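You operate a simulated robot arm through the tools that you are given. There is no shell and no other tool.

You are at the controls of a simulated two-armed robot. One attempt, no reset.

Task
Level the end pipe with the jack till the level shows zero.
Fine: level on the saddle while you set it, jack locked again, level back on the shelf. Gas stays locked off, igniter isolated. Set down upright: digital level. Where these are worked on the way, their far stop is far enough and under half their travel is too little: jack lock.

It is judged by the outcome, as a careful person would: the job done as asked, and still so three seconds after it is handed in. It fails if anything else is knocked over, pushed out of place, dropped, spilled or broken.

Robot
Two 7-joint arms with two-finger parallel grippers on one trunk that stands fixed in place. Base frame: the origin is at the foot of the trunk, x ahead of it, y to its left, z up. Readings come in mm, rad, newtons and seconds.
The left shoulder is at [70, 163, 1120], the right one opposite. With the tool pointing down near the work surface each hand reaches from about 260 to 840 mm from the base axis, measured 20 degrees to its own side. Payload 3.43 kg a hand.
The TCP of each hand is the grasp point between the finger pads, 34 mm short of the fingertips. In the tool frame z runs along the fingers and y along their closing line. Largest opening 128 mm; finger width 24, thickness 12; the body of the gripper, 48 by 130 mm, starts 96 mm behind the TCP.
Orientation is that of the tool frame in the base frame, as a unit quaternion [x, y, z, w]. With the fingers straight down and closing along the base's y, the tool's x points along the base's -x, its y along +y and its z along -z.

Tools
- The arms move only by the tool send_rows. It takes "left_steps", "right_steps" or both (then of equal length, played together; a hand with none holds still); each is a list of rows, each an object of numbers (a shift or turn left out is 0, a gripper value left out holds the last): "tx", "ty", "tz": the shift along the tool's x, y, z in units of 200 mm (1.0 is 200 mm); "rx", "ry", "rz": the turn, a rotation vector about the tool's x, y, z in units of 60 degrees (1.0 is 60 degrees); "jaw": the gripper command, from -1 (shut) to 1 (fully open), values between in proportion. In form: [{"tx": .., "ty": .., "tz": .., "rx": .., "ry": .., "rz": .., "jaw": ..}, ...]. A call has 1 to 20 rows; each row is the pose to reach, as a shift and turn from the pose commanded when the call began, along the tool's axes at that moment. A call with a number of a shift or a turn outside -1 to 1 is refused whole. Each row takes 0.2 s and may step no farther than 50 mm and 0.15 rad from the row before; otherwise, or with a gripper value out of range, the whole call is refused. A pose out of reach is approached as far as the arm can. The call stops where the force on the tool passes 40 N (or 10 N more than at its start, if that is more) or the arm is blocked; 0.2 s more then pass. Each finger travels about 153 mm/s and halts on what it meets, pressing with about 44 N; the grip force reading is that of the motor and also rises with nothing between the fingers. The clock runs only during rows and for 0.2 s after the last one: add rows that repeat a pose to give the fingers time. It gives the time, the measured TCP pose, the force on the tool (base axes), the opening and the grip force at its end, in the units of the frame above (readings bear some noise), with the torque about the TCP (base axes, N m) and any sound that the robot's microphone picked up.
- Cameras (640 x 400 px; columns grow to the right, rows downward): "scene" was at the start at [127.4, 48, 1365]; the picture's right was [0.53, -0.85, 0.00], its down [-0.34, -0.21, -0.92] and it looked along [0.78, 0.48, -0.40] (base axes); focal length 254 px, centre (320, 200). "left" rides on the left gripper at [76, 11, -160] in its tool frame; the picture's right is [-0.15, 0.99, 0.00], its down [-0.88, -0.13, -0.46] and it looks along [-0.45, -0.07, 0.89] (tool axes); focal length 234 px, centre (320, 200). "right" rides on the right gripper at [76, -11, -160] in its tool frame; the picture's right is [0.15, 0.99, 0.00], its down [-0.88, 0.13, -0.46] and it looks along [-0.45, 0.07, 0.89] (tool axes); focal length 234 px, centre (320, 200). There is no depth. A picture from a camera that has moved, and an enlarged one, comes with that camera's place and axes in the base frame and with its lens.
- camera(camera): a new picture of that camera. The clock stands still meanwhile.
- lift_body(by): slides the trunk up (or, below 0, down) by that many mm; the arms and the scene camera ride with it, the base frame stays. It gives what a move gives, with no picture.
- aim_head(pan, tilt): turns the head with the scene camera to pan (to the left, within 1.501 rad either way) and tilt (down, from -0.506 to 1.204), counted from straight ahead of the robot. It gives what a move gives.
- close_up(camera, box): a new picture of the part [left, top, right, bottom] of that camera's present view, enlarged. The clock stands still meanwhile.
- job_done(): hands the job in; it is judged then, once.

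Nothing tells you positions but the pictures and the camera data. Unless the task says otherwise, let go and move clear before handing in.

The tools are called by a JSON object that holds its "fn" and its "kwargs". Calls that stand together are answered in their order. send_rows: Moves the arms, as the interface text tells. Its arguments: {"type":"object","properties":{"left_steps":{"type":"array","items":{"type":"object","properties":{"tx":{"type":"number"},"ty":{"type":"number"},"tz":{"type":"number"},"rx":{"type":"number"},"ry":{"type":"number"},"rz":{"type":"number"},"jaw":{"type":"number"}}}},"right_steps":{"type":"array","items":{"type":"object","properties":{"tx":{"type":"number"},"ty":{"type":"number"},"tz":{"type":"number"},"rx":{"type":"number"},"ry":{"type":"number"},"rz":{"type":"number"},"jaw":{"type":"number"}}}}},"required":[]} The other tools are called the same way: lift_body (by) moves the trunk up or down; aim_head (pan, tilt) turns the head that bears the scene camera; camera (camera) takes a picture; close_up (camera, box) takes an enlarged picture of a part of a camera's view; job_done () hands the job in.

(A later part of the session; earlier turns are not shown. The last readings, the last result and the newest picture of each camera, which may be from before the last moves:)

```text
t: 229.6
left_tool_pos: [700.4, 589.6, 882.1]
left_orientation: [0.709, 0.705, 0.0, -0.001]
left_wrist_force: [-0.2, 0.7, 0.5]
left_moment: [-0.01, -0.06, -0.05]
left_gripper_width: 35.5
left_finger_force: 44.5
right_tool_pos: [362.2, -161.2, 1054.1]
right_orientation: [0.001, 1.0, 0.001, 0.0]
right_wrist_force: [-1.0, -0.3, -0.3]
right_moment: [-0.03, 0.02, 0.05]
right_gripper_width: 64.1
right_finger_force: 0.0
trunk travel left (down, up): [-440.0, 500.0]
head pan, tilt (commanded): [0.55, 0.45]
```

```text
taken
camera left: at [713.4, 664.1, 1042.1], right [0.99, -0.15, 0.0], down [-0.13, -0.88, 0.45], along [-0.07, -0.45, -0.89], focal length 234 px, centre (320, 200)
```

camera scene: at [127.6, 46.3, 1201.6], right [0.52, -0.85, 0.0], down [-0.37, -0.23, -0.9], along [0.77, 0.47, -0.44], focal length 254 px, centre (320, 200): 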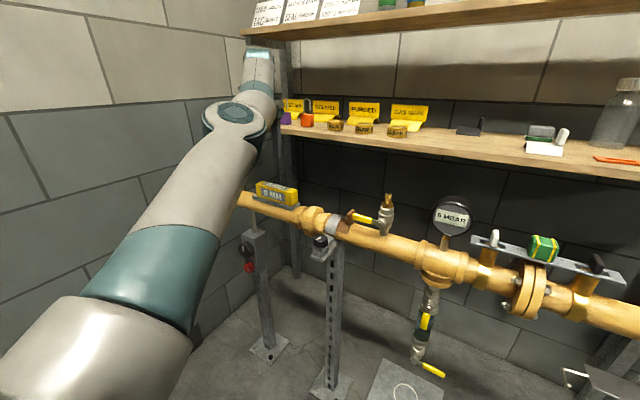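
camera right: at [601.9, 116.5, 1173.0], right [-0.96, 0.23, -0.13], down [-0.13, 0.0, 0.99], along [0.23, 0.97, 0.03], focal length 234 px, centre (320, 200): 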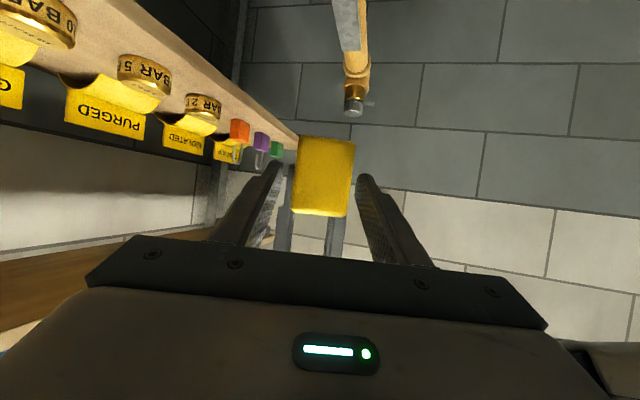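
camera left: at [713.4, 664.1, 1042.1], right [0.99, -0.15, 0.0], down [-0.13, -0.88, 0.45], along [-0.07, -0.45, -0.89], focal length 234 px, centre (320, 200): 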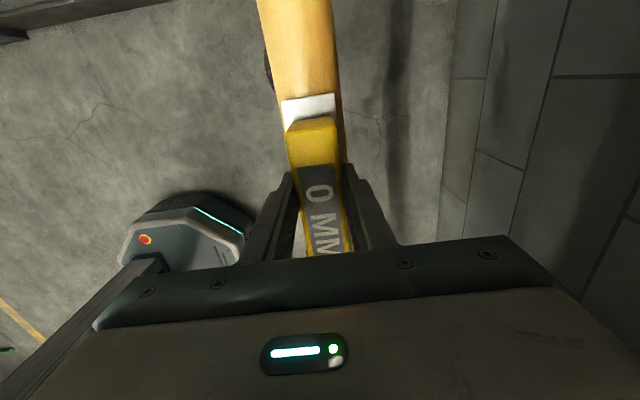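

Gripped at 35.5 mm. Lifting straight up slowly.

{"fn": "send_rows", "kwargs": {"left_steps": [{"tz": -0.05}, {"tz": -0.1}, {"tz": -0.18}, {"tz": -0.26}, {"tz": -0.34}, {"tz": -0.42}, {"tz": -0.5}, {"tz": -0.5}]}}

{"fn": "camera", "kwargs": {"camera": "left"}}

{"fn": "camera", "kwargs": {"camera": "scene"}}

```text
t: 231.4
left_tool_pos: [701.5, 588.6, 980.4]
left_orientation: [0.708, 0.706, -0.001, -0.002]
left_wrist_force: [0.3, -0.3, -2.3]
left_moment: [0.03, 0.02, 0.02]
left_gripper_width: 35.5
left_finger_force: 44.2
right_tool_pos: [363.3, -160.5, 1054.2]
right_orientation: [0.0, 1.0, 0.0, 0.0]
right_wrist_force: [0.4, -0.3, 0.0]
right_moment: [-0.01, 0.0, 0.02]
right_gripper_width: 64.2
right_finger_force: 0.0
trunk travel left (down, up): [-440.0, 500.0]
head pan, tilt (commanded): [0.55, 0.45]
```

```text
taken
camera left: at [714.0, 663.1, 1141.2], right [0.99, -0.15, 0.0], down [-0.13, -0.88, 0.45], along [-0.07, -0.45, -0.89], focal length 234 px, centre (320, 200)
```

left: 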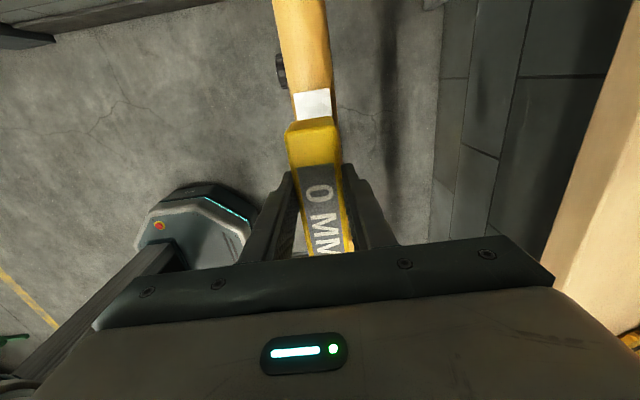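

```text
taken
camera scene: at [128.1, 47.0, 1201.4], right [0.52, -0.85, 0.0], down [-0.37, -0.23, -0.9], along [0.77, 0.47, -0.44], focal length 254 px, centre (320, 200)
```

scene: 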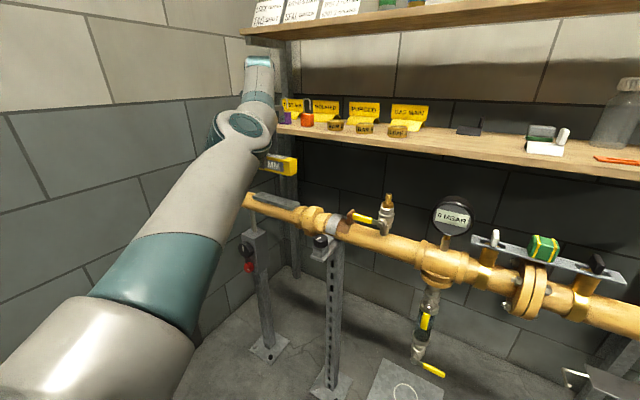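

Level lifted off the saddle, pipe and jack untouched. Raising the trunk to the handover height.

{"fn": "lift_body", "kwargs": {"by": 190}}

{"fn": "send_rows", "kwargs": {"left_steps": [{"ty": -0.06, "tx": -0.12, "tz": -0.01}, {"ty": -0.12, "tx": -0.24, "tz": -0.02}, {"ty": -0.18, "tx": -0.36, "tz": -0.03}, {"ty": -0.24, "tx": -0.48, "tz": -0.04}, {"ty": -0.28, "tx": -0.6, "tz": -0.05}, {"ty": -0.28, "tx": -0.6, "tz": -0.05}]}}

{"fn": "camera", "kwargs": {"camera": "scene"}}

```text
t: 233.5
left_tool_pos: [701.9, 589.6, 1171.2]
left_orientation: [0.708, 0.706, 0.0, -0.001]
left_wrist_force: [0.0, -0.5, -1.6]
left_moment: [0.06, -0.02, -0.02]
left_gripper_width: 35.5
left_finger_force: 44.1
right_tool_pos: [362.9, -161.4, 1244.9]
right_orientation: [0.001, 1.0, 0.0, 0.0]
right_wrist_force: [0.5, 0.1, 0.2]
right_moment: [-0.03, 0.02, -0.01]
right_gripper_width: 64.0
right_finger_force: 0.1
trunk travel left (down, up): [-630.0, 310.0]
head pan, tilt (commanded): [0.55, 0.45]
```

```text
t: 234.9
left_tool_pos: [643.1, 467.6, 1179.1]
left_orientation: [0.709, 0.705, -0.001, -0.002]
left_wrist_force: [-0.7, 0.8, -1.4]
left_moment: [0.01, 0.01, -0.01]
left_gripper_width: 35.5
left_finger_force: 44.5
right_tool_pos: [364.5, -160.7, 1245.0]
right_orientation: [0.002, 1.0, 0.0, 0.0]
right_wrist_force: [0.9, -0.3, 0.0]
right_moment: [-0.04, 0.01, -0.01]
right_gripper_width: 63.8
right_finger_force: 0.1
trunk travel left (down, up): [-630.0, 310.0]
head pan, tilt (commanded): [0.55, 0.45]
```

```text
taken
camera scene: at [127.9, 48.0, 1391.5], right [0.52, -0.85, 0.0], down [-0.37, -0.23, -0.9], along [0.77, 0.47, -0.44], focal length 254 px, centre (320, 200)
```

scene: 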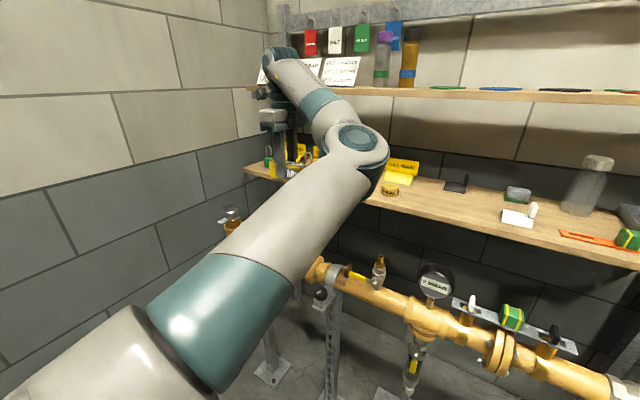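

The left elbow has ended up inboard, which would get in the right hand's way at handover. Rotating the left wrist further the same way should push the elbow outward again, so I'll try that in free space.

{"fn": "send_rows", "kwargs": {"left_steps": [{"rz": 0.12}, {"rz": 0.24}, {"rz": 0.36}, {"rz": 0.48}, {"rz": 0.6}, {"rz": 0.72}, {"rz": 0.84}, {"rz": 0.96}, {"rz": 0.96}]}}

{"fn": "camera", "kwargs": {"camera": "scene"}}

```text
t: 236.9
left_tool_pos: [650.0, 465.1, 1185.6]
left_orientation: [0.939, 0.343, -0.002, -0.004]
left_wrist_force: [0.4, -0.9, -2.4]
left_moment: [0.01, -0.03, 0.01]
left_gripper_width: 35.4
left_finger_force: 44.4
left hand out of reach, approached as far as the arm can: row 3, 7, 8, 9
right_tool_pos: [361.5, -161.7, 1245.0]
right_orientation: [0.001, 1.0, 0.0, 0.0]
right_wrist_force: [-1.1, -0.2, 0.4]
right_moment: [-0.01, 0.01, -0.01]
right_gripper_width: 64.2
right_finger_force: 0.1
trunk travel left (down, up): [-630.0, 310.0]
head pan, tilt (commanded): [0.55, 0.45]
```

```text
taken
camera scene: at [126.5, 47.4, 1391.7], right [0.52, -0.85, 0.0], down [-0.37, -0.23, -0.9], along [0.77, 0.47, -0.43], focal length 254 px, centre (320, 200)
```

scene: 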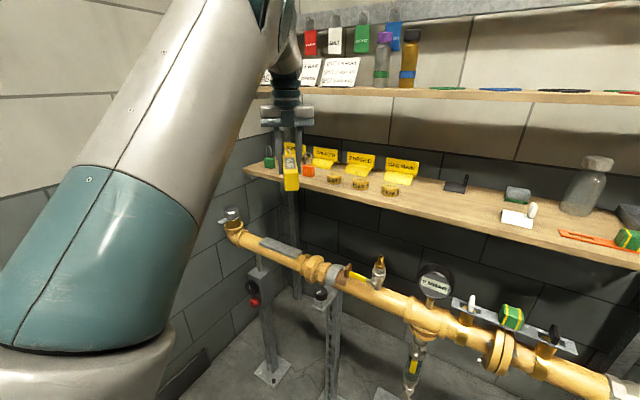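

The elbow is swinging up and over as hoped. Pushing a bit more.

{"fn": "send_rows", "kwargs": {"left_steps": [{"rz": 0.1, "tx": -0.05, "ty": -0.1}, {"rz": 0.2, "tx": -0.1, "ty": -0.2}, {"rz": 0.3, "tx": -0.1, "ty": -0.3}, {"rz": 0.4, "tx": -0.1, "ty": -0.3}, {"rz": 0.5, "tx": -0.1, "ty": -0.3}, {"rz": 0.5, "tx": -0.1, "ty": -0.3}, {"rz": 0.5, "tx": -0.1, "ty": -0.3}, {"rz": 0.5, "tx": -0.1, "ty": -0.3}]}}

{"fn": "camera", "kwargs": {"camera": "scene"}}

```text
t: 238.7
left_tool_pos: [651.4, 463.9, 1185.4]
left_orientation: [0.939, 0.343, -0.004, -0.004]
left_wrist_force: [-0.5, -0.4, -2.6]
left_moment: [0.05, -0.05, 0.0]
left_gripper_width: 35.1
left_finger_force: 44.1
left hand out of reach, approached as far as the arm can: row 1, 2, 3, 4, 5, 6, 7, 8
right_tool_pos: [363.3, -162.5, 1244.2]
right_orientation: [0.002, 1.0, 0.0, 0.0]
right_wrist_force: [0.1, -0.3, 0.0]
right_moment: [0.02, 0.03, -0.02]
right_gripper_width: 64.1
right_finger_force: 0.1
trunk travel left (down, up): [-630.0, 310.0]
head pan, tilt (commanded): [0.55, 0.45]
```

```text
taken
camera scene: at [127.7, 47.1, 1391.5], right [0.52, -0.85, 0.0], down [-0.37, -0.23, -0.9], along [0.77, 0.47, -0.44], focal length 254 px, centre (320, 200)
```

scene: 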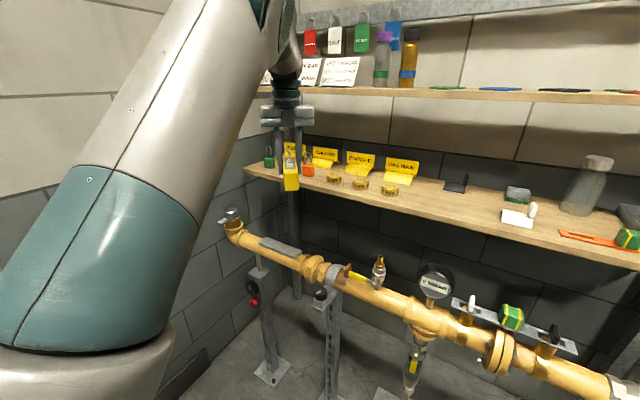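

{"fn": "aim_head", "kwargs": {"pan": 0.7, "tilt": -0.2}}

{"fn": "camera", "kwargs": {"camera": "scene"}}

```text
t: 239.7
left_tool_pos: [650.9, 464.9, 1186.4]
left_orientation: [0.939, 0.343, -0.003, -0.004]
left_wrist_force: [-0.8, -0.2, -1.8]
left_moment: [0.01, -0.05, 0.02]
left_gripper_width: 35.2
left_finger_force: 43.5
right_tool_pos: [363.4, -161.8, 1243.9]
right_orientation: [0.001, 1.0, 0.0, 0.0]
right_wrist_force: [0.0, 0.1, -0.7]
right_moment: [0.03, -0.01, -0.05]
right_gripper_width: 64.1
right_finger_force: 0.1
trunk travel left (down, up): [-630.0, 310.0]
head pan, tilt (commanded): [0.7, -0.201]
```

```text
taken
camera scene: at [113.0, 52.8, 1450.6], right [0.64, -0.77, 0.0], down [0.15, 0.13, -0.98], along [0.75, 0.63, 0.2], focal length 254 px, centre (320, 200)
```

scene: 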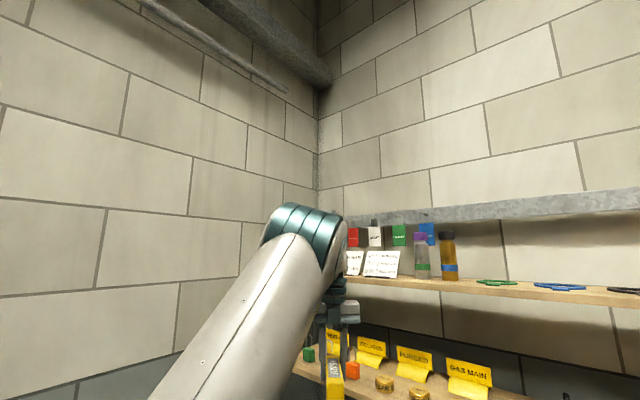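

The elbow is now up rather than inboard, which leaves room for the right hand below it. The level heading is about 40°, and the right arm handles that approach direction well. I'll back off the limit slightly to about 52°.

{"fn": "send_rows", "kwargs": {"left_steps": [{"rz": -0.07}, {"rz": -0.14}, {"rz": -0.2}, {"rz": -0.2}]}}

{"fn": "aim_head", "kwargs": {"pan": 0.5, "tilt": 0.35}}

{"fn": "camera", "kwargs": {"camera": "scene"}}

{"fn": "camera", "kwargs": {"camera": "left"}}

```text
t: 240.7
left_tool_pos: [648.7, 466.5, 1184.9]
left_orientation: [0.898, 0.439, -0.002, -0.004]
left_wrist_force: [-1.0, -0.9, -1.6]
left_moment: [0.06, -0.08, 0.01]
left_gripper_width: 35.3
left_finger_force: 43.5
right_tool_pos: [363.1, -163.6, 1244.4]
right_orientation: [0.001, 1.0, 0.0, 0.0]
right_wrist_force: [0.3, -0.5, 0.2]
right_moment: [0.01, -0.04, 0.04]
right_gripper_width: 63.8
right_finger_force: 0.1
trunk travel left (down, up): [-630.0, 310.0]
head pan, tilt (commanded): [0.7, -0.201]
```

```text
t: 241.7
left_tool_pos: [647.2, 468.0, 1184.9]
left_orientation: [0.898, 0.44, -0.003, -0.004]
left_wrist_force: [-0.3, 0.5, -1.1]
left_moment: [0.03, -0.04, -0.04]
left_gripper_width: 35.3
left_finger_force: 44.2
right_tool_pos: [363.1, -161.3, 1243.6]
right_orientation: [0.001, 1.0, 0.0, 0.0]
right_wrist_force: [0.5, 0.9, 0.7]
right_moment: [0.01, 0.02, 0.03]
right_gripper_width: 64.0
right_finger_force: 0.0
trunk travel left (down, up): [-630.0, 310.0]
head pan, tilt (commanded): [0.499, 0.351]
```

```text
taken
camera scene: at [131.0, 43.7, 1400.8], right [0.48, -0.88, 0.0], down [-0.3, -0.16, -0.94], along [0.82, 0.45, -0.34], focal length 254 px, centre (320, 200)
```

scene: 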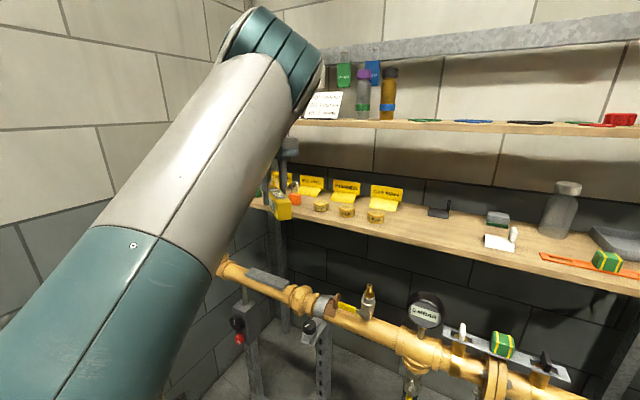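

```text
taken
camera left: at [705.2, 518.8, 1345.5], right [0.69, -0.72, -0.01], down [-0.64, -0.62, 0.46], along [-0.33, -0.31, -0.89], focal length 234 px, centre (320, 200)
```

left: 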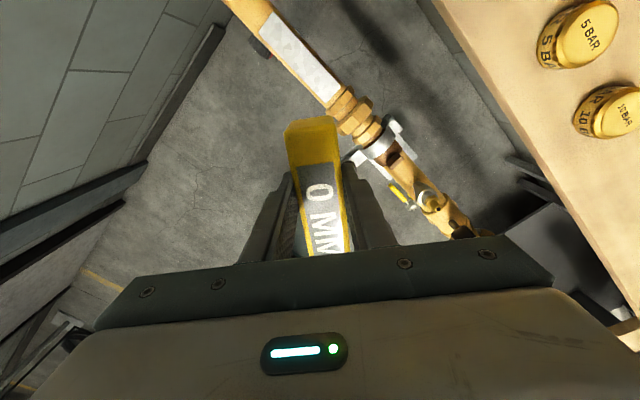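

Right hand will approach along the level's 52° heading. Moving it out, pitching it forward, and yawing it.

{"fn": "send_rows", "kwargs": {"right_steps": [{"tx": -0.2, "ty": 0.05, "jaw": 0.2}, {"tx": -0.4, "ty": 0.1}, {"tx": -0.6, "ty": 0.15}, {"tx": -0.8, "ty": 0.2}, {"tx": -0.8, "ty": 0.2}]}}

{"fn": "send_rows", "kwargs": {"right_steps": [{"ry": -0.13, "tx": -0.05, "ty": 0.1}, {"ry": -0.26, "tx": -0.1, "ty": 0.2}, {"ry": -0.39, "tx": -0.15, "ty": 0.3}, {"ry": -0.52, "tx": -0.2, "ty": 0.4}, {"ry": -0.65, "tx": -0.25, "ty": 0.5}, {"ry": -0.78, "tx": -0.3, "ty": 0.6}, {"ry": -0.91, "tx": -0.3, "ty": 0.7}, {"ry": -1.0, "tx": -0.3, "ty": 0.7}, {"ry": -1.0, "tx": -0.3, "ty": 0.7}]}}

{"fn": "send_rows", "kwargs": {"right_steps": [{"ry": -0.0833}, {"ry": -0.0833}]}}

{"fn": "send_rows", "kwargs": {"right_steps": [{"rx": -0.0986, "rz": -0.046}, {"rx": -0.197, "rz": -0.092}, {"rx": -0.296, "rz": -0.138}, {"rx": -0.394, "rz": -0.184}, {"rx": -0.493, "rz": -0.23}, {"rx": -0.591, "rz": -0.276}, {"rx": -0.69, "rz": -0.322}, {"rx": -0.7885, "rz": -0.3677}, {"rx": -0.7885, "rz": -0.3677}]}}

{"fn": "camera", "kwargs": {"camera": "right"}}

{"fn": "camera", "kwargs": {"camera": "scene"}}

```text
t: 242.9
left_tool_pos: [647.0, 466.6, 1186.0]
left_orientation: [0.898, 0.44, -0.002, -0.005]
left_wrist_force: [0.4, 0.2, -1.9]
left_moment: [0.05, -0.03, 0.03]
left_gripper_width: 35.1
left_finger_force: 44.1
right_tool_pos: [522.3, -122.0, 1243.8]
right_orientation: [0.001, 1.0, 0.0, 0.0]
right_wrist_force: [0.1, 0.0, -0.1]
right_moment: [-0.01, -0.08, 0.03]
right_gripper_width: 76.7
right_finger_force: 0.0
trunk travel left (down, up): [-630.0, 310.0]
head pan, tilt (commanded): [0.499, 0.351]
```

```text
t: 244.9
left_tool_pos: [648.2, 467.7, 1183.1]
left_orientation: [0.898, 0.441, -0.002, -0.004]
left_wrist_force: [-0.1, -1.0, -2.4]
left_moment: [0.04, 0.0, -0.03]
left_gripper_width: 35.2
left_finger_force: 44.2
right_tool_pos: [583.5, 18.7, 1244.1]
right_orientation: [0.001, 0.865, 0.0, 0.501]
right_wrist_force: [0.2, 0.6, -0.7]
right_moment: [0.01, 0.03, 0.02]
right_gripper_width: 77.2
right_finger_force: 0.1
trunk travel left (down, up): [-630.0, 310.0]
head pan, tilt (commanded): [0.499, 0.351]
```

```text
t: 245.5
left_tool_pos: [650.2, 467.7, 1184.4]
left_orientation: [0.898, 0.44, -0.001, -0.004]
left_wrist_force: [0.6, -0.2, -2.9]
left_moment: [0.04, -0.04, 0.02]
left_gripper_width: 35.5
left_finger_force: 44.0
right_tool_pos: [584.4, 19.1, 1244.3]
right_orientation: [0.001, 0.843, 0.0, 0.537]
right_wrist_force: [0.5, 0.3, 0.1]
right_moment: [0.01, 0.01, -0.02]
right_gripper_width: 76.9
right_finger_force: 0.0
trunk travel left (down, up): [-630.0, 310.0]
head pan, tilt (commanded): [0.499, 0.351]
```

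```text
t: 247.5
left_tool_pos: [647.8, 468.3, 1186.2]
left_orientation: [0.898, 0.44, -0.002, -0.003]
left_wrist_force: [-0.9, -0.5, -1.1]
left_moment: [0.02, -0.02, -0.02]
left_gripper_width: 35.3
left_finger_force: 43.8
right_tool_pos: [582.6, 18.3, 1243.6]
right_orientation: [-0.37, 0.758, 0.235, 0.483]
right_wrist_force: [-0.1, 1.4, 0.1]
right_moment: [0.0, -0.02, 0.0]
right_gripper_width: 76.9
right_finger_force: 0.1
trunk travel left (down, up): [-630.0, 310.0]
head pan, tilt (commanded): [0.499, 0.351]
```

```text
taken
camera right: at [482.0, -127.2, 1243.3], right [-0.82, 0.56, -0.13], down [-0.13, 0.05, 0.99], along [0.56, 0.83, 0.03], focal length 234 px, centre (320, 200)
```

right: 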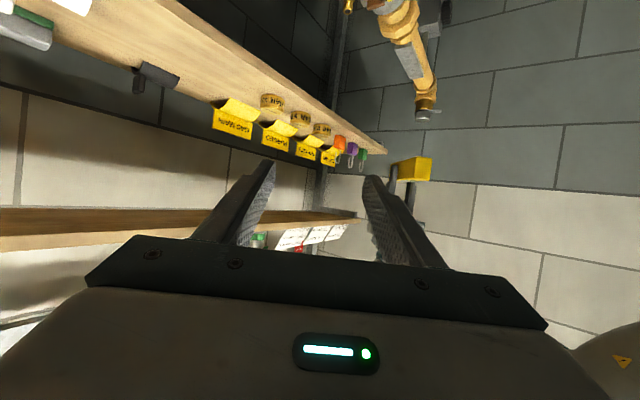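

```text
taken
camera scene: at [130.7, 44.2, 1400.8], right [0.48, -0.88, 0.0], down [-0.3, -0.16, -0.94], along [0.82, 0.45, -0.34], focal length 254 px, centre (320, 200)
```

scene: 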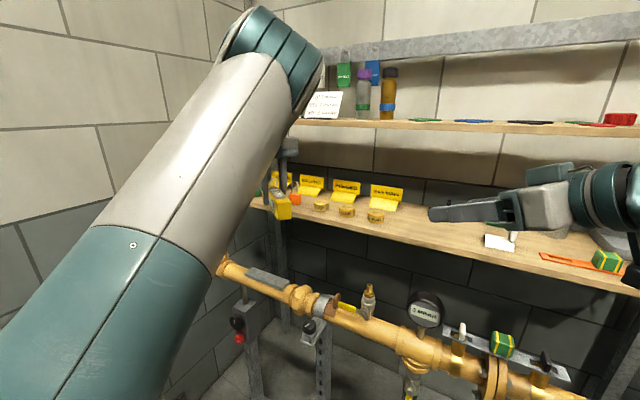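

{"fn": "send_rows", "kwargs": {"right_steps": [{"tx": -0.05, "ty": 0.14, "tz": 0.12}, {"tx": -0.1, "ty": 0.28, "tz": 0.24}, {"tx": -0.15, "ty": 0.42, "tz": 0.36}, {"tx": -0.2, "ty": 0.56, "tz": 0.48}, {"tx": -0.2, "ty": 0.56, "tz": 0.48}]}}

{"fn": "send_rows", "kwargs": {"right_steps": [{"tx": -0.05, "ty": 0.14, "tz": 0.12}, {"tx": -0.1, "ty": 0.28, "tz": 0.24}, {"tx": -0.15, "ty": 0.42, "tz": 0.36}, {"tx": -0.2, "ty": 0.56, "tz": 0.48}, {"tx": -0.2, "ty": 0.56, "tz": 0.48}]}}

{"fn": "camera", "kwargs": {"camera": "right"}}

{"fn": "camera", "kwargs": {"camera": "scene"}}

```text
t: 248.7
left_tool_pos: [647.6, 466.3, 1186.1]
left_orientation: [0.898, 0.439, -0.002, -0.005]
left_wrist_force: [0.9, -0.3, -2.6]
left_moment: [0.08, -0.05, 0.03]
left_gripper_width: 35.4
left_finger_force: 43.7
right_tool_pos: [555.6, 171.3, 1239.9]
right_orientation: [-0.37, 0.758, 0.236, 0.482]
right_wrist_force: [-0.4, -1.0, -0.2]
right_moment: [0.05, -0.02, 0.04]
right_gripper_width: 76.9
right_finger_force: 0.1
trunk travel left (down, up): [-630.0, 310.0]
head pan, tilt (commanded): [0.499, 0.351]
```

```text
t: 249.9
left_tool_pos: [648.4, 466.2, 1186.2]
left_orientation: [0.898, 0.44, -0.002, -0.005]
left_wrist_force: [0.1, 0.1, -2.4]
left_moment: [0.07, 0.0, -0.01]
left_gripper_width: 35.3
left_finger_force: 44.3
right_tool_pos: [532.9, 318.8, 1234.2]
right_orientation: [-0.37, 0.758, 0.236, 0.482]
right_wrist_force: [0.0, -0.1, -0.7]
right_moment: [0.03, 0.04, 0.02]
right_gripper_width: 76.8
right_finger_force: 0.1
trunk travel left (down, up): [-630.0, 310.0]
head pan, tilt (commanded): [0.499, 0.351]
```

```text
taken
camera right: at [432.4, 174.4, 1232.0], right [-0.82, 0.56, -0.13], down [-0.13, 0.05, 0.99], along [0.56, 0.83, 0.03], focal length 234 px, centre (320, 200)
```

right: 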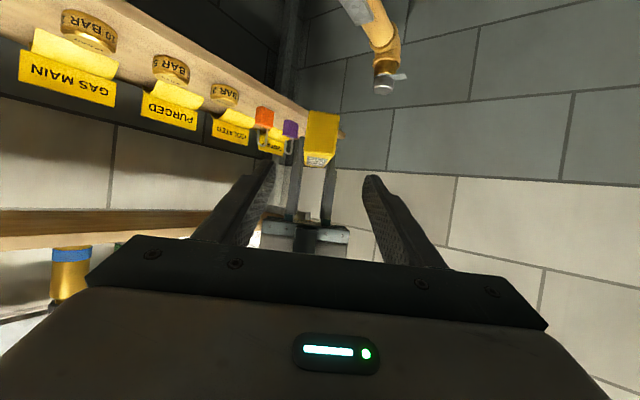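

```text
taken
camera scene: at [131.4, 42.2, 1400.8], right [0.48, -0.88, 0.0], down [-0.3, -0.16, -0.94], along [0.82, 0.45, -0.34], focal length 254 px, centre (320, 200)
```

scene: 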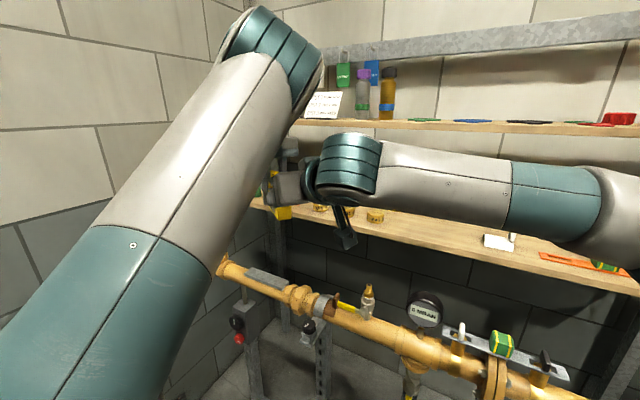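

Aligned as predicted. Advancing the right hand along the level in two stages.

{"fn": "send_rows", "kwargs": {"right_steps": [{"tz": 0.13, "tx": -0.003}, {"tz": 0.27, "tx": -0.006}, {"tz": 0.4, "tx": -0.009}, {"tz": 0.5, "tx": -0.012}, {"tz": 0.5, "tx": -0.012}]}}

{"fn": "camera", "kwargs": {"camera": "right"}}

{"fn": "camera", "kwargs": {"camera": "left"}}

```text
t: 251.1
left_tool_pos: [647.7, 467.1, 1184.7]
left_orientation: [0.898, 0.439, -0.001, -0.005]
left_wrist_force: [-0.8, -0.8, -1.5]
left_moment: [0.08, -0.05, 0.02]
left_gripper_width: 35.2
left_finger_force: 44.0
right_tool_pos: [590.4, 391.3, 1194.4]
right_orientation: [-0.371, 0.758, 0.236, 0.482]
right_wrist_force: [0.3, -0.5, -0.1]
right_moment: [-0.01, -0.02, 0.01]
right_gripper_width: 76.8
right_finger_force: 0.1
trunk travel left (down, up): [-630.0, 310.0]
head pan, tilt (commanded): [0.499, 0.351]
```

```text
taken
camera right: at [490.5, 245.8, 1193.6], right [-0.82, 0.56, -0.13], down [-0.13, 0.05, 0.99], along [0.56, 0.83, 0.03], focal length 234 px, centre (320, 200)
```

right: 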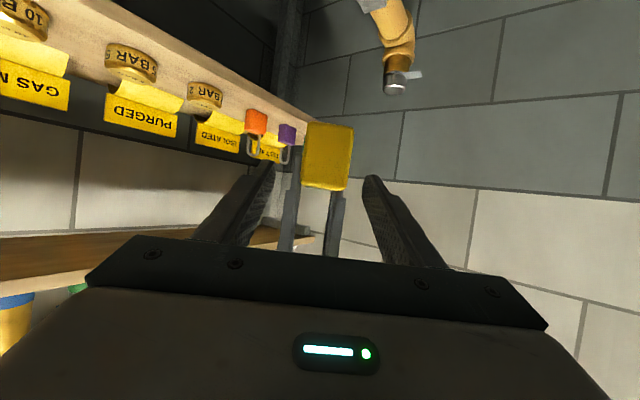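

```text
taken
camera left: at [705.2, 518.2, 1345.8], right [0.69, -0.72, -0.01], down [-0.64, -0.62, 0.46], along [-0.33, -0.31, -0.89], focal length 234 px, centre (320, 200)
```

left: 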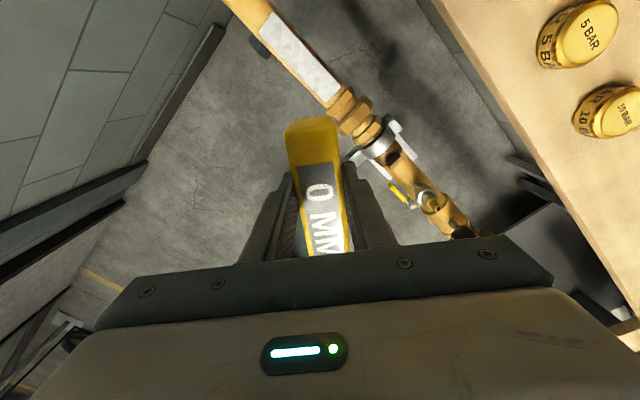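

{"fn": "send_rows", "kwargs": {"right_steps": [{"tz": 0.07, "ty": 0.008}, {"tz": 0.14, "ty": 0.008}, {"tz": 0.195, "ty": 0.008}, {"tz": 0.195, "ty": 0.008}]}}

{"fn": "send_rows", "kwargs": {"right_steps": [{"jaw": 0.0}, {"jaw": -0.15}, {"jaw": -0.28}, {"jaw": -0.28}]}}

{"fn": "close_up", "kwargs": {"camera": "right", "box": [240, 100, 400, 230]}}

```text
t: 252.1
left_tool_pos: [647.5, 467.6, 1186.0]
left_orientation: [0.898, 0.44, -0.003, -0.004]
left_wrist_force: [0.3, 0.1, -2.1]
left_moment: [0.03, -0.05, -0.04]
left_gripper_width: 35.2
left_finger_force: 43.9
right_tool_pos: [610.2, 420.3, 1179.6]
right_orientation: [-0.37, 0.758, 0.236, 0.483]
right_wrist_force: [1.0, -0.1, -0.1]
right_moment: [0.02, 0.0, 0.03]
right_gripper_width: 77.0
right_finger_force: 0.1
trunk travel left (down, up): [-630.0, 310.0]
head pan, tilt (commanded): [0.499, 0.351]
```

```text
t: 253.1
left_tool_pos: [649.1, 467.0, 1185.5]
left_orientation: [0.898, 0.439, -0.002, -0.004]
left_wrist_force: [-0.2, 0.2, -2.0]
left_moment: [-0.01, -0.02, 0.04]
left_gripper_width: 35.5
left_finger_force: 44.6
right_tool_pos: [610.3, 420.1, 1177.6]
right_orientation: [-0.371, 0.758, 0.236, 0.482]
right_wrist_force: [0.6, 0.8, 1.2]
right_moment: [-0.05, 0.02, 0.02]
right_gripper_width: 46.3
right_finger_force: 0.1
trunk travel left (down, up): [-630.0, 310.0]
head pan, tilt (commanded): [0.499, 0.351]
```

```text
3.08 times, centred on (320, 165) of right
camera zoom: at [509.7, 275.4, 1177.1], right [-0.82, 0.56, -0.13], down [-0.13, 0.05, 0.99], along [0.56, 0.83, 0.03], focal length 720 px, centre (320, 308)
```

zoom: 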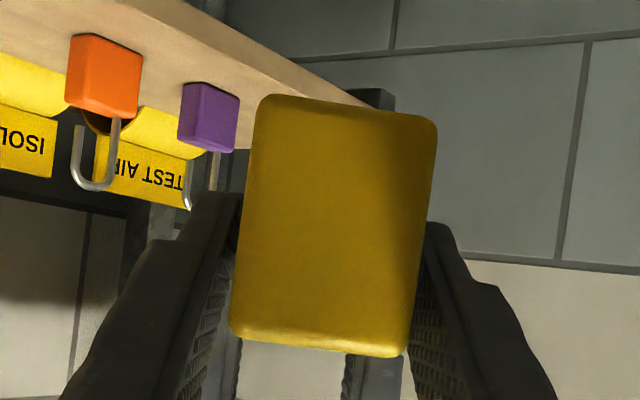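

Centred. Closing the right gripper.

{"fn": "send_rows", "kwargs": {"right_steps": [{"jaw": -0.36}, {"jaw": -0.42}, {"jaw": -0.5}, {"jaw": -0.7}, {"jaw": -1.0}, {"jaw": -1.0}, {"jaw": -1.0}]}}

```text
t: 254.7
left_tool_pos: [648.4, 468.1, 1185.5]
left_orientation: [0.898, 0.44, -0.002, -0.004]
left_wrist_force: [-6.9, 4.8, -1.6]
left_moment: [-0.18, -0.22, -0.36]
left_gripper_width: 35.4
left_finger_force: 44.1
right_tool_pos: [611.4, 420.3, 1179.2]
right_orientation: [-0.37, 0.758, 0.235, 0.483]
right_wrist_force: [6.8, -4.6, 0.3]
right_moment: [0.25, 0.22, -0.06]
right_gripper_width: 35.3
right_finger_force: 44.1
trunk travel left (down, up): [-630.0, 310.0]
head pan, tilt (commanded): [0.499, 0.351]
```

Both hold it with little side load. Opening the left hand and lifting it clear.

{"fn": "send_rows", "kwargs": {"left_steps": [{"jaw": -0.35}, {"jaw": -0.2}, {"jaw": 0.0}, {"jaw": 0.2}, {"jaw": 0.2}]}}

{"fn": "close_up", "kwargs": {"camera": "right", "box": [240, 100, 400, 230]}}

{"fn": "camera", "kwargs": {"camera": "left"}}

```text
t: 255.9
left_tool_pos: [647.9, 467.1, 1184.8]
left_orientation: [0.898, 0.44, -0.002, -0.003]
left_wrist_force: [1.0, -0.4, 0.3]
left_moment: [-0.01, 0.0, 0.04]
left_gripper_width: 76.8
left_finger_force: 0.1
right_tool_pos: [609.9, 420.1, 1177.9]
right_orientation: [-0.371, 0.757, 0.237, 0.482]
right_wrist_force: [-0.4, -0.5, -0.3]
right_moment: [-0.04, 0.04, -0.01]
right_gripper_width: 35.5
right_finger_force: 43.4
trunk travel left (down, up): [-630.0, 310.0]
head pan, tilt (commanded): [0.499, 0.351]
```

```text
3.08 times, centred on (320, 165) of right
camera zoom: at [509.6, 275.5, 1177.1], right [-0.82, 0.56, -0.13], down [-0.13, 0.05, 0.99], along [0.56, 0.83, 0.03], focal length 720 px, centre (320, 308)
```

zoom: 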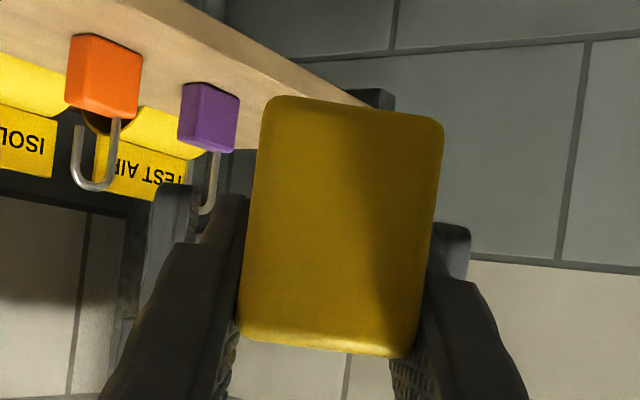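

```text
taken
camera left: at [705.3, 518.9, 1345.4], right [0.69, -0.72, -0.01], down [-0.64, -0.62, 0.46], along [-0.33, -0.31, -0.89], focal length 234 px, centre (320, 200)
```

left: 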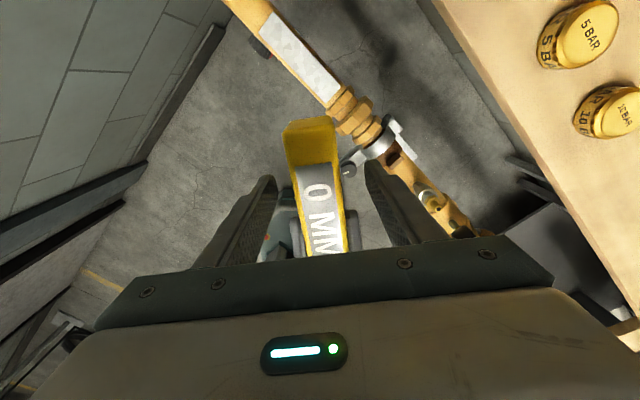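

The right hand has it. Rather than risk the left arm near its limit, I'll lower the right hand with the level out from between the left fingers, then back away.

{"fn": "send_rows", "kwargs": {"right_steps": [{"tx": 0.05, "tz": 0.023}, {"tx": 0.13, "tz": 0.061}, {"tx": 0.22, "tz": 0.103}, {"tx": 0.32, "tz": 0.149}, {"tx": 0.41, "tz": 0.191}, {"tx": 0.41, "tz": 0.191}]}}

{"fn": "camera", "kwargs": {"camera": "left"}}

{"fn": "close_up", "kwargs": {"camera": "right", "box": [240, 100, 400, 230]}}

```text
t: 257.3
left_tool_pos: [647.7, 467.0, 1184.5]
left_orientation: [0.898, 0.44, -0.002, -0.004]
left_wrist_force: [0.0, -0.4, -0.6]
left_moment: [0.0, -0.01, 0.01]
left_gripper_width: 76.8
left_finger_force: 0.1
right_tool_pos: [610.3, 420.8, 1087.0]
right_orientation: [-0.371, 0.758, 0.236, 0.482]
right_wrist_force: [0.0, 1.0, -0.2]
right_moment: [-0.04, 0.03, 0.02]
right_gripper_width: 35.6
right_finger_force: 44.0
trunk travel left (down, up): [-630.0, 310.0]
head pan, tilt (commanded): [0.499, 0.351]
```

```text
taken
camera left: at [705.1, 518.8, 1345.6], right [0.69, -0.72, -0.01], down [-0.64, -0.62, 0.46], along [-0.33, -0.31, -0.89], focal length 234 px, centre (320, 200)
```

left: 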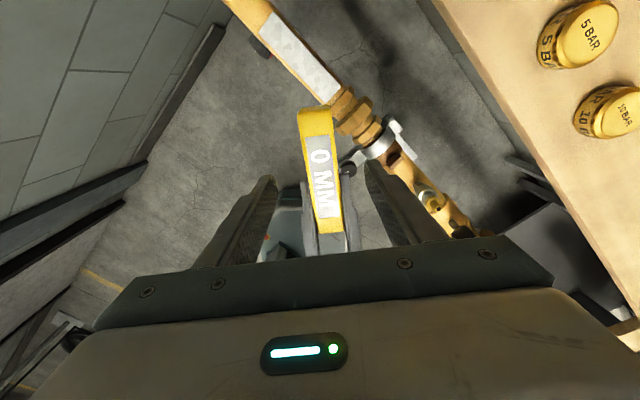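

```text
3.08 times, centred on (320, 165) of right
camera zoom: at [510.3, 274.8, 1085.4], right [-0.82, 0.56, -0.13], down [-0.13, 0.05, 0.99], along [0.56, 0.83, 0.03], focal length 720 px, centre (320, 308)
```

zoom: 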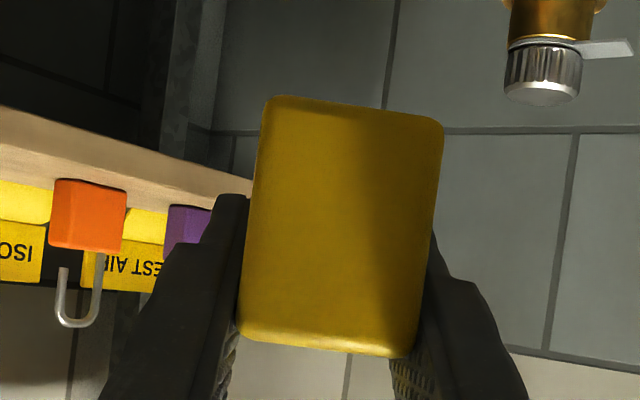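

Level is free of the left hand. Backing the right hand away along its own axis.

{"fn": "send_rows", "kwargs": {"right_steps": [{"tx": 0.079, "tz": -0.17}, {"tx": 0.158, "tz": -0.339}, {"tx": 0.237, "tz": -0.509}, {"tx": 0.316, "tz": -0.678}, {"tx": 0.316, "tz": -0.678}]}}

{"fn": "camera", "kwargs": {"camera": "scene"}}

```text
t: 258.5
left_tool_pos: [647.7, 468.4, 1184.3]
left_orientation: [0.898, 0.44, -0.002, -0.003]
left_wrist_force: [-1.1, 0.1, 0.1]
left_moment: [-0.02, 0.0, -0.02]
left_gripper_width: 76.8
left_finger_force: 0.0
right_tool_pos: [519.0, 303.0, 1091.2]
right_orientation: [-0.371, 0.758, 0.236, 0.482]
right_wrist_force: [-0.3, 0.2, -0.3]
right_moment: [-0.07, 0.05, -0.04]
right_gripper_width: 35.7
right_finger_force: 43.7
trunk travel left (down, up): [-630.0, 310.0]
head pan, tilt (commanded): [0.499, 0.351]
```

```text
taken
camera scene: at [131.3, 44.9, 1400.7], right [0.48, -0.88, 0.0], down [-0.3, -0.17, -0.94], along [0.82, 0.45, -0.34], focal length 254 px, centre (320, 200)
```

scene: 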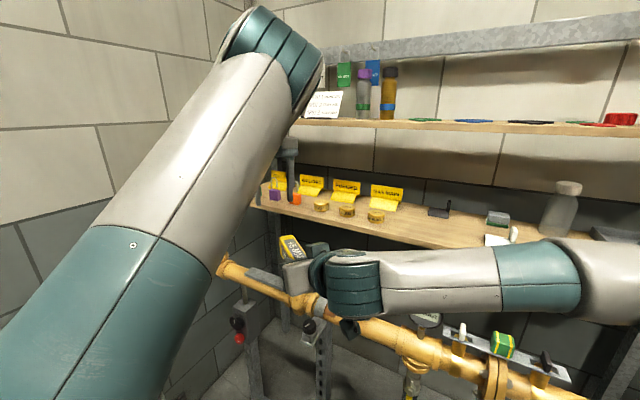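

{"fn": "send_rows", "kwargs": {"right_steps": [{"tx": -0.015, "ty": -0.164, "tz": -0.126}, {"tx": -0.031, "ty": -0.328, "tz": -0.253}, {"tx": -0.046, "ty": -0.492, "tz": -0.379}, {"tx": -0.062, "ty": -0.656, "tz": -0.505}, {"tx": -0.078, "ty": -0.82, "tz": -0.632}, {"tx": -0.093, "ty": -0.984, "tz": -0.758}, {"tx": -0.093, "ty": -0.984, "tz": -0.758}]}}

{"fn": "camera", "kwargs": {"camera": "right"}}

{"fn": "close_up", "kwargs": {"camera": "scene", "box": [360, 130, 560, 255]}}

```text
t: 260.1
left_tool_pos: [647.7, 469.1, 1184.1]
left_orientation: [0.898, 0.441, -0.002, -0.004]
left_wrist_force: [-0.3, -0.2, 0.3]
left_moment: [-0.05, 0.0, 0.02]
left_gripper_width: 76.8
left_finger_force: 0.0
right_tool_pos: [595.2, 78.6, 1171.2]
right_orientation: [-0.37, 0.758, 0.236, 0.483]
right_wrist_force: [-0.6, 0.5, 1.4]
right_moment: [-0.05, 0.04, 0.02]
right_gripper_width: 35.9
right_finger_force: 44.1
trunk travel left (down, up): [-630.0, 310.0]
head pan, tilt (commanded): [0.499, 0.351]
```

```text
taken
camera right: at [493.5, -67.2, 1170.3], right [-0.82, 0.56, -0.13], down [-0.13, 0.05, 0.99], along [0.56, 0.83, 0.03], focal length 234 px, centre (320, 200)
```

right: 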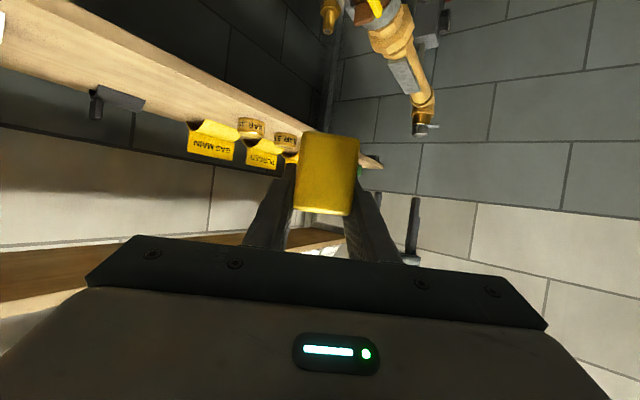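

```text
3.20 times, centred on (460, 192) of scene
camera zoom: at [131.2, 44.8, 1400.7], right [0.48, -0.88, 0.0], down [-0.3, -0.17, -0.94], along [0.82, 0.45, -0.34], focal length 814 px, centre (-128, 224)
```

zoom: 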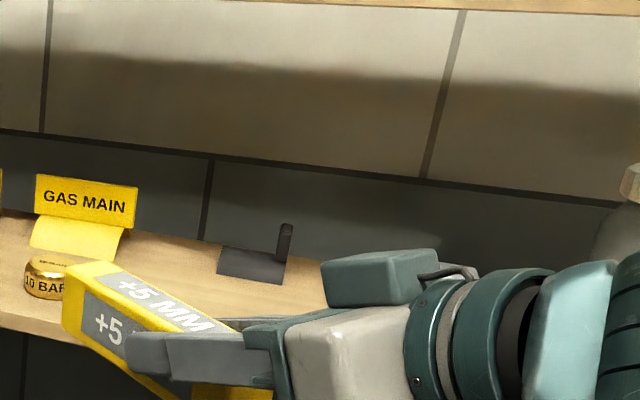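

{"fn": "send_rows", "kwargs": {"right_steps": [{"tx": -0.04, "ty": -0.118, "tz": 0.087}, {"tx": -0.081, "ty": -0.236, "tz": 0.173}, {"tx": -0.121, "ty": -0.355, "tz": 0.26}, {"tx": -0.162, "ty": -0.473, "tz": 0.346}, {"tx": -0.202, "ty": -0.591, "tz": 0.433}, {"tx": -0.202, "ty": -0.591, "tz": 0.433}]}}

{"fn": "send_rows", "kwargs": {"right_steps": [{"tx": -0.011, "ty": -0.088, "tz": 0.087}, {"tx": -0.022, "ty": -0.177, "tz": 0.173}, {"tx": -0.033, "ty": -0.265, "tz": 0.26}, {"tx": -0.044, "ty": -0.353, "tz": 0.347}, {"tx": -0.055, "ty": -0.442, "tz": 0.433}, {"tx": -0.066, "ty": -0.53, "tz": 0.52}, {"tx": -0.066, "ty": -0.53, "tz": 0.52}]}}

{"fn": "camera", "kwargs": {"camera": "right"}}

{"fn": "close_up", "kwargs": {"camera": "scene", "box": [360, 130, 520, 230]}}

```text
t: 261.5
left_tool_pos: [648.3, 467.8, 1185.7]
left_orientation: [0.898, 0.44, -0.001, -0.004]
left_wrist_force: [-0.3, 1.9, 0.3]
left_moment: [-0.03, -0.02, 0.0]
left_gripper_width: 76.8
left_finger_force: 0.0
right_tool_pos: [742.2, 80.9, 1167.0]
right_orientation: [-0.37, 0.758, 0.235, 0.483]
right_wrist_force: [-1.1, -0.2, -0.3]
right_moment: [-0.07, 0.03, 0.01]
right_gripper_width: 35.8
right_finger_force: 43.5
trunk travel left (down, up): [-630.0, 310.0]
head pan, tilt (commanded): [0.499, 0.351]
```

```text
t: 263.1
left_tool_pos: [647.8, 468.2, 1184.6]
left_orientation: [0.898, 0.439, -0.001, -0.004]
left_wrist_force: [-0.5, 0.9, 0.5]
left_moment: [-0.04, 0.01, 0.0]
left_gripper_width: 77.0
left_finger_force: 0.0
right_tool_pos: [824.9, 88.6, 1151.9]
right_orientation: [-0.37, 0.758, 0.235, 0.483]
right_wrist_force: [0.3, 1.2, -0.8]
right_moment: [-0.05, 0.06, -0.01]
right_gripper_width: 35.6
right_finger_force: 43.6
right hand out of reach, approached as far as the arm can: row 4, 5, 6, 7
trunk travel left (down, up): [-630.0, 310.0]
head pan, tilt (commanded): [0.499, 0.351]
```

```text
taken
camera right: at [723.9, -57.0, 1151.2], right [-0.82, 0.56, -0.13], down [-0.13, 0.05, 0.99], along [0.56, 0.83, 0.03], focal length 234 px, centre (320, 200)
```

right: 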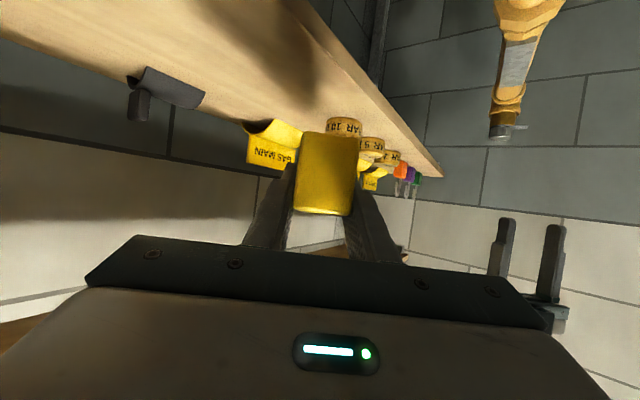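

```text
4.00 times, centred on (440, 180) of scene
camera zoom: at [131.0, 43.5, 1400.8], right [0.48, -0.88, 0.0], down [-0.3, -0.16, -0.94], along [0.82, 0.45, -0.34], focal length 1018 px, centre (-160, 280)
```

zoom: 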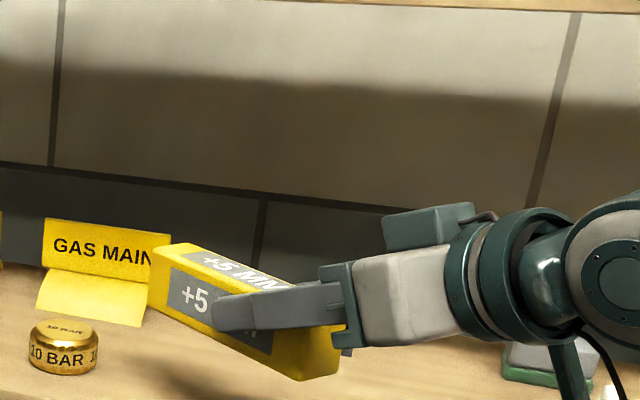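

The right arm stopped short at x = 825 from a joint limit rather than from extension. I'll look at its elbow posture.

{"fn": "aim_head", "kwargs": {"pan": -0.4, "tilt": 0.3}}

{"fn": "camera", "kwargs": {"camera": "scene"}}

```text
t: 264.3
left_tool_pos: [647.3, 467.1, 1184.1]
left_orientation: [0.898, 0.44, -0.002, -0.004]
left_wrist_force: [-0.2, -0.9, -0.2]
left_moment: [0.02, 0.0, 0.02]
left_gripper_width: 76.3
left_finger_force: 0.0
right_tool_pos: [824.9, 89.2, 1151.9]
right_orientation: [-0.371, 0.757, 0.236, 0.483]
right_wrist_force: [0.5, -0.1, 0.0]
right_moment: [-0.03, 0.02, 0.0]
right_gripper_width: 35.5
right_finger_force: 43.5
trunk travel left (down, up): [-630.0, 310.0]
head pan, tilt (commanded): [-0.4, 0.3]
```

```text
taken
camera scene: at [135.5, -37.2, 1405.5], right [-0.39, -0.92, 0.0], down [-0.27, 0.11, -0.96], along [0.88, -0.37, -0.3], focal length 254 px, centre (320, 200)
```

scene: 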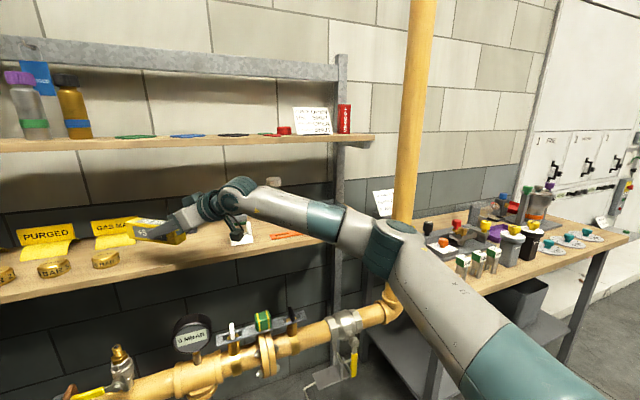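

The elbow is pinned outward on this approach. At pickup I came in from the right side along the finger direction, so I'll back out and repeat that path.

{"fn": "send_rows", "kwargs": {"right_steps": [{"tx": 0.075, "ty": 0.085, "tz": -0.157}, {"tx": 0.15, "ty": 0.171, "tz": -0.314}, {"tx": 0.226, "ty": 0.256, "tz": -0.47}, {"tx": 0.301, "ty": 0.342, "tz": -0.627}, {"tx": 0.376, "ty": 0.427, "tz": -0.784}, {"tx": 0.376, "ty": 0.427, "tz": -0.784}]}}

{"fn": "send_rows", "kwargs": {"right_steps": [{"tx": -0.021, "ty": -0.139, "tz": 0.097}, {"tx": -0.042, "ty": -0.278, "tz": 0.194}, {"tx": -0.062, "ty": -0.417, "tz": 0.29}, {"tx": -0.083, "ty": -0.556, "tz": 0.387}, {"tx": -0.104, "ty": -0.695, "tz": 0.484}, {"tx": -0.104, "ty": -0.695, "tz": 0.484}]}}

{"fn": "camera", "kwargs": {"camera": "scene"}}

```text
t: 265.7
left_tool_pos: [648.0, 469.1, 1185.0]
left_orientation: [0.898, 0.44, -0.002, -0.003]
left_wrist_force: [-0.3, 0.3, -0.1]
left_moment: [-0.01, -0.02, 0.03]
left_gripper_width: 76.7
left_finger_force: 0.1
right_tool_pos: [649.3, 1.7, 1152.5]
right_orientation: [-0.371, 0.758, 0.236, 0.482]
right_wrist_force: [-0.7, -0.4, 0.5]
right_moment: [-0.07, 0.01, 0.01]
right_gripper_width: 35.4
right_finger_force: 43.3
trunk travel left (down, up): [-630.0, 310.0]
head pan, tilt (commanded): [-0.4, 0.3]
```

```text
t: 267.1
left_tool_pos: [648.3, 466.8, 1185.0]
left_orientation: [0.898, 0.441, -0.002, -0.005]
left_wrist_force: [0.2, -0.7, -0.6]
left_moment: [-0.02, -0.01, 0.0]
left_gripper_width: 76.5
left_finger_force: 0.1
right_tool_pos: [798.7, -3.7, 1133.5]
right_orientation: [-0.369, 0.758, 0.236, 0.483]
right_wrist_force: [0.3, 1.2, -0.1]
right_moment: [-0.07, 0.03, 0.06]
right_gripper_width: 35.7
right_finger_force: 44.0
right hand out of reach, approached as far as the arm can: row 5, 6
trunk travel left (down, up): [-630.0, 310.0]
head pan, tilt (commanded): [-0.4, 0.3]
```

```text
taken
camera scene: at [136.4, -37.8, 1405.3], right [-0.39, -0.92, 0.0], down [-0.27, 0.12, -0.95], along [0.88, -0.37, -0.3], focal length 254 px, centre (320, 200)
```

scene: 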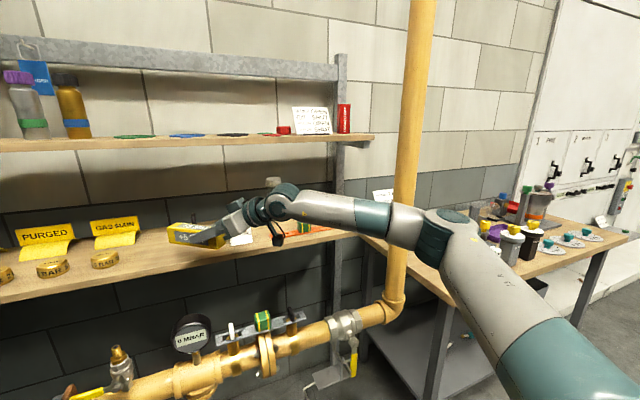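

Still pinned. At pickup the solver re-postured after being nudged forward along the finger axis near here, so I'll try that again at safe height.

{"fn": "send_rows", "kwargs": {"right_steps": [{"tx": -0.05, "ty": -0.023, "tz": 0.107}, {"tx": -0.105, "ty": -0.046, "tz": 0.215}, {"tx": -0.158, "ty": -0.07, "tz": 0.322}, {"tx": -0.21, "ty": -0.092, "tz": 0.43}, {"tx": -0.21, "ty": -0.092, "tz": 0.43}, {"tx": -0.21, "ty": -0.092, "tz": 0.43}]}}

{"fn": "camera", "kwargs": {"camera": "scene"}}

```text
t: 268.5
left_tool_pos: [648.3, 467.9, 1184.1]
left_orientation: [0.898, 0.441, -0.001, -0.004]
left_wrist_force: [-0.3, 0.1, 0.4]
left_moment: [-0.04, 0.02, 0.01]
left_gripper_width: 76.6
left_finger_force: 0.0
right_tool_pos: [830.0, 39.6, 1131.9]
right_orientation: [-0.359, 0.758, 0.235, 0.492]
right_wrist_force: [-1.4, 0.8, 0.2]
right_moment: [-0.06, 0.03, 0.0]
right_gripper_width: 35.5
right_finger_force: 43.6
right hand out of reach, approached as far as the arm can: row 1, 2, 3, 4, 5, 6
trunk travel left (down, up): [-630.0, 310.0]
head pan, tilt (commanded): [-0.4, 0.3]
```

```text
taken
camera scene: at [135.5, -37.3, 1405.4], right [-0.39, -0.92, 0.0], down [-0.27, 0.12, -0.96], along [0.88, -0.37, -0.3], focal length 254 px, centre (320, 200)
```

scene: 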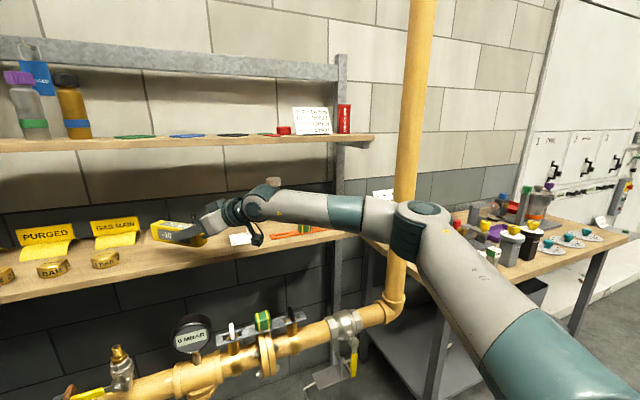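

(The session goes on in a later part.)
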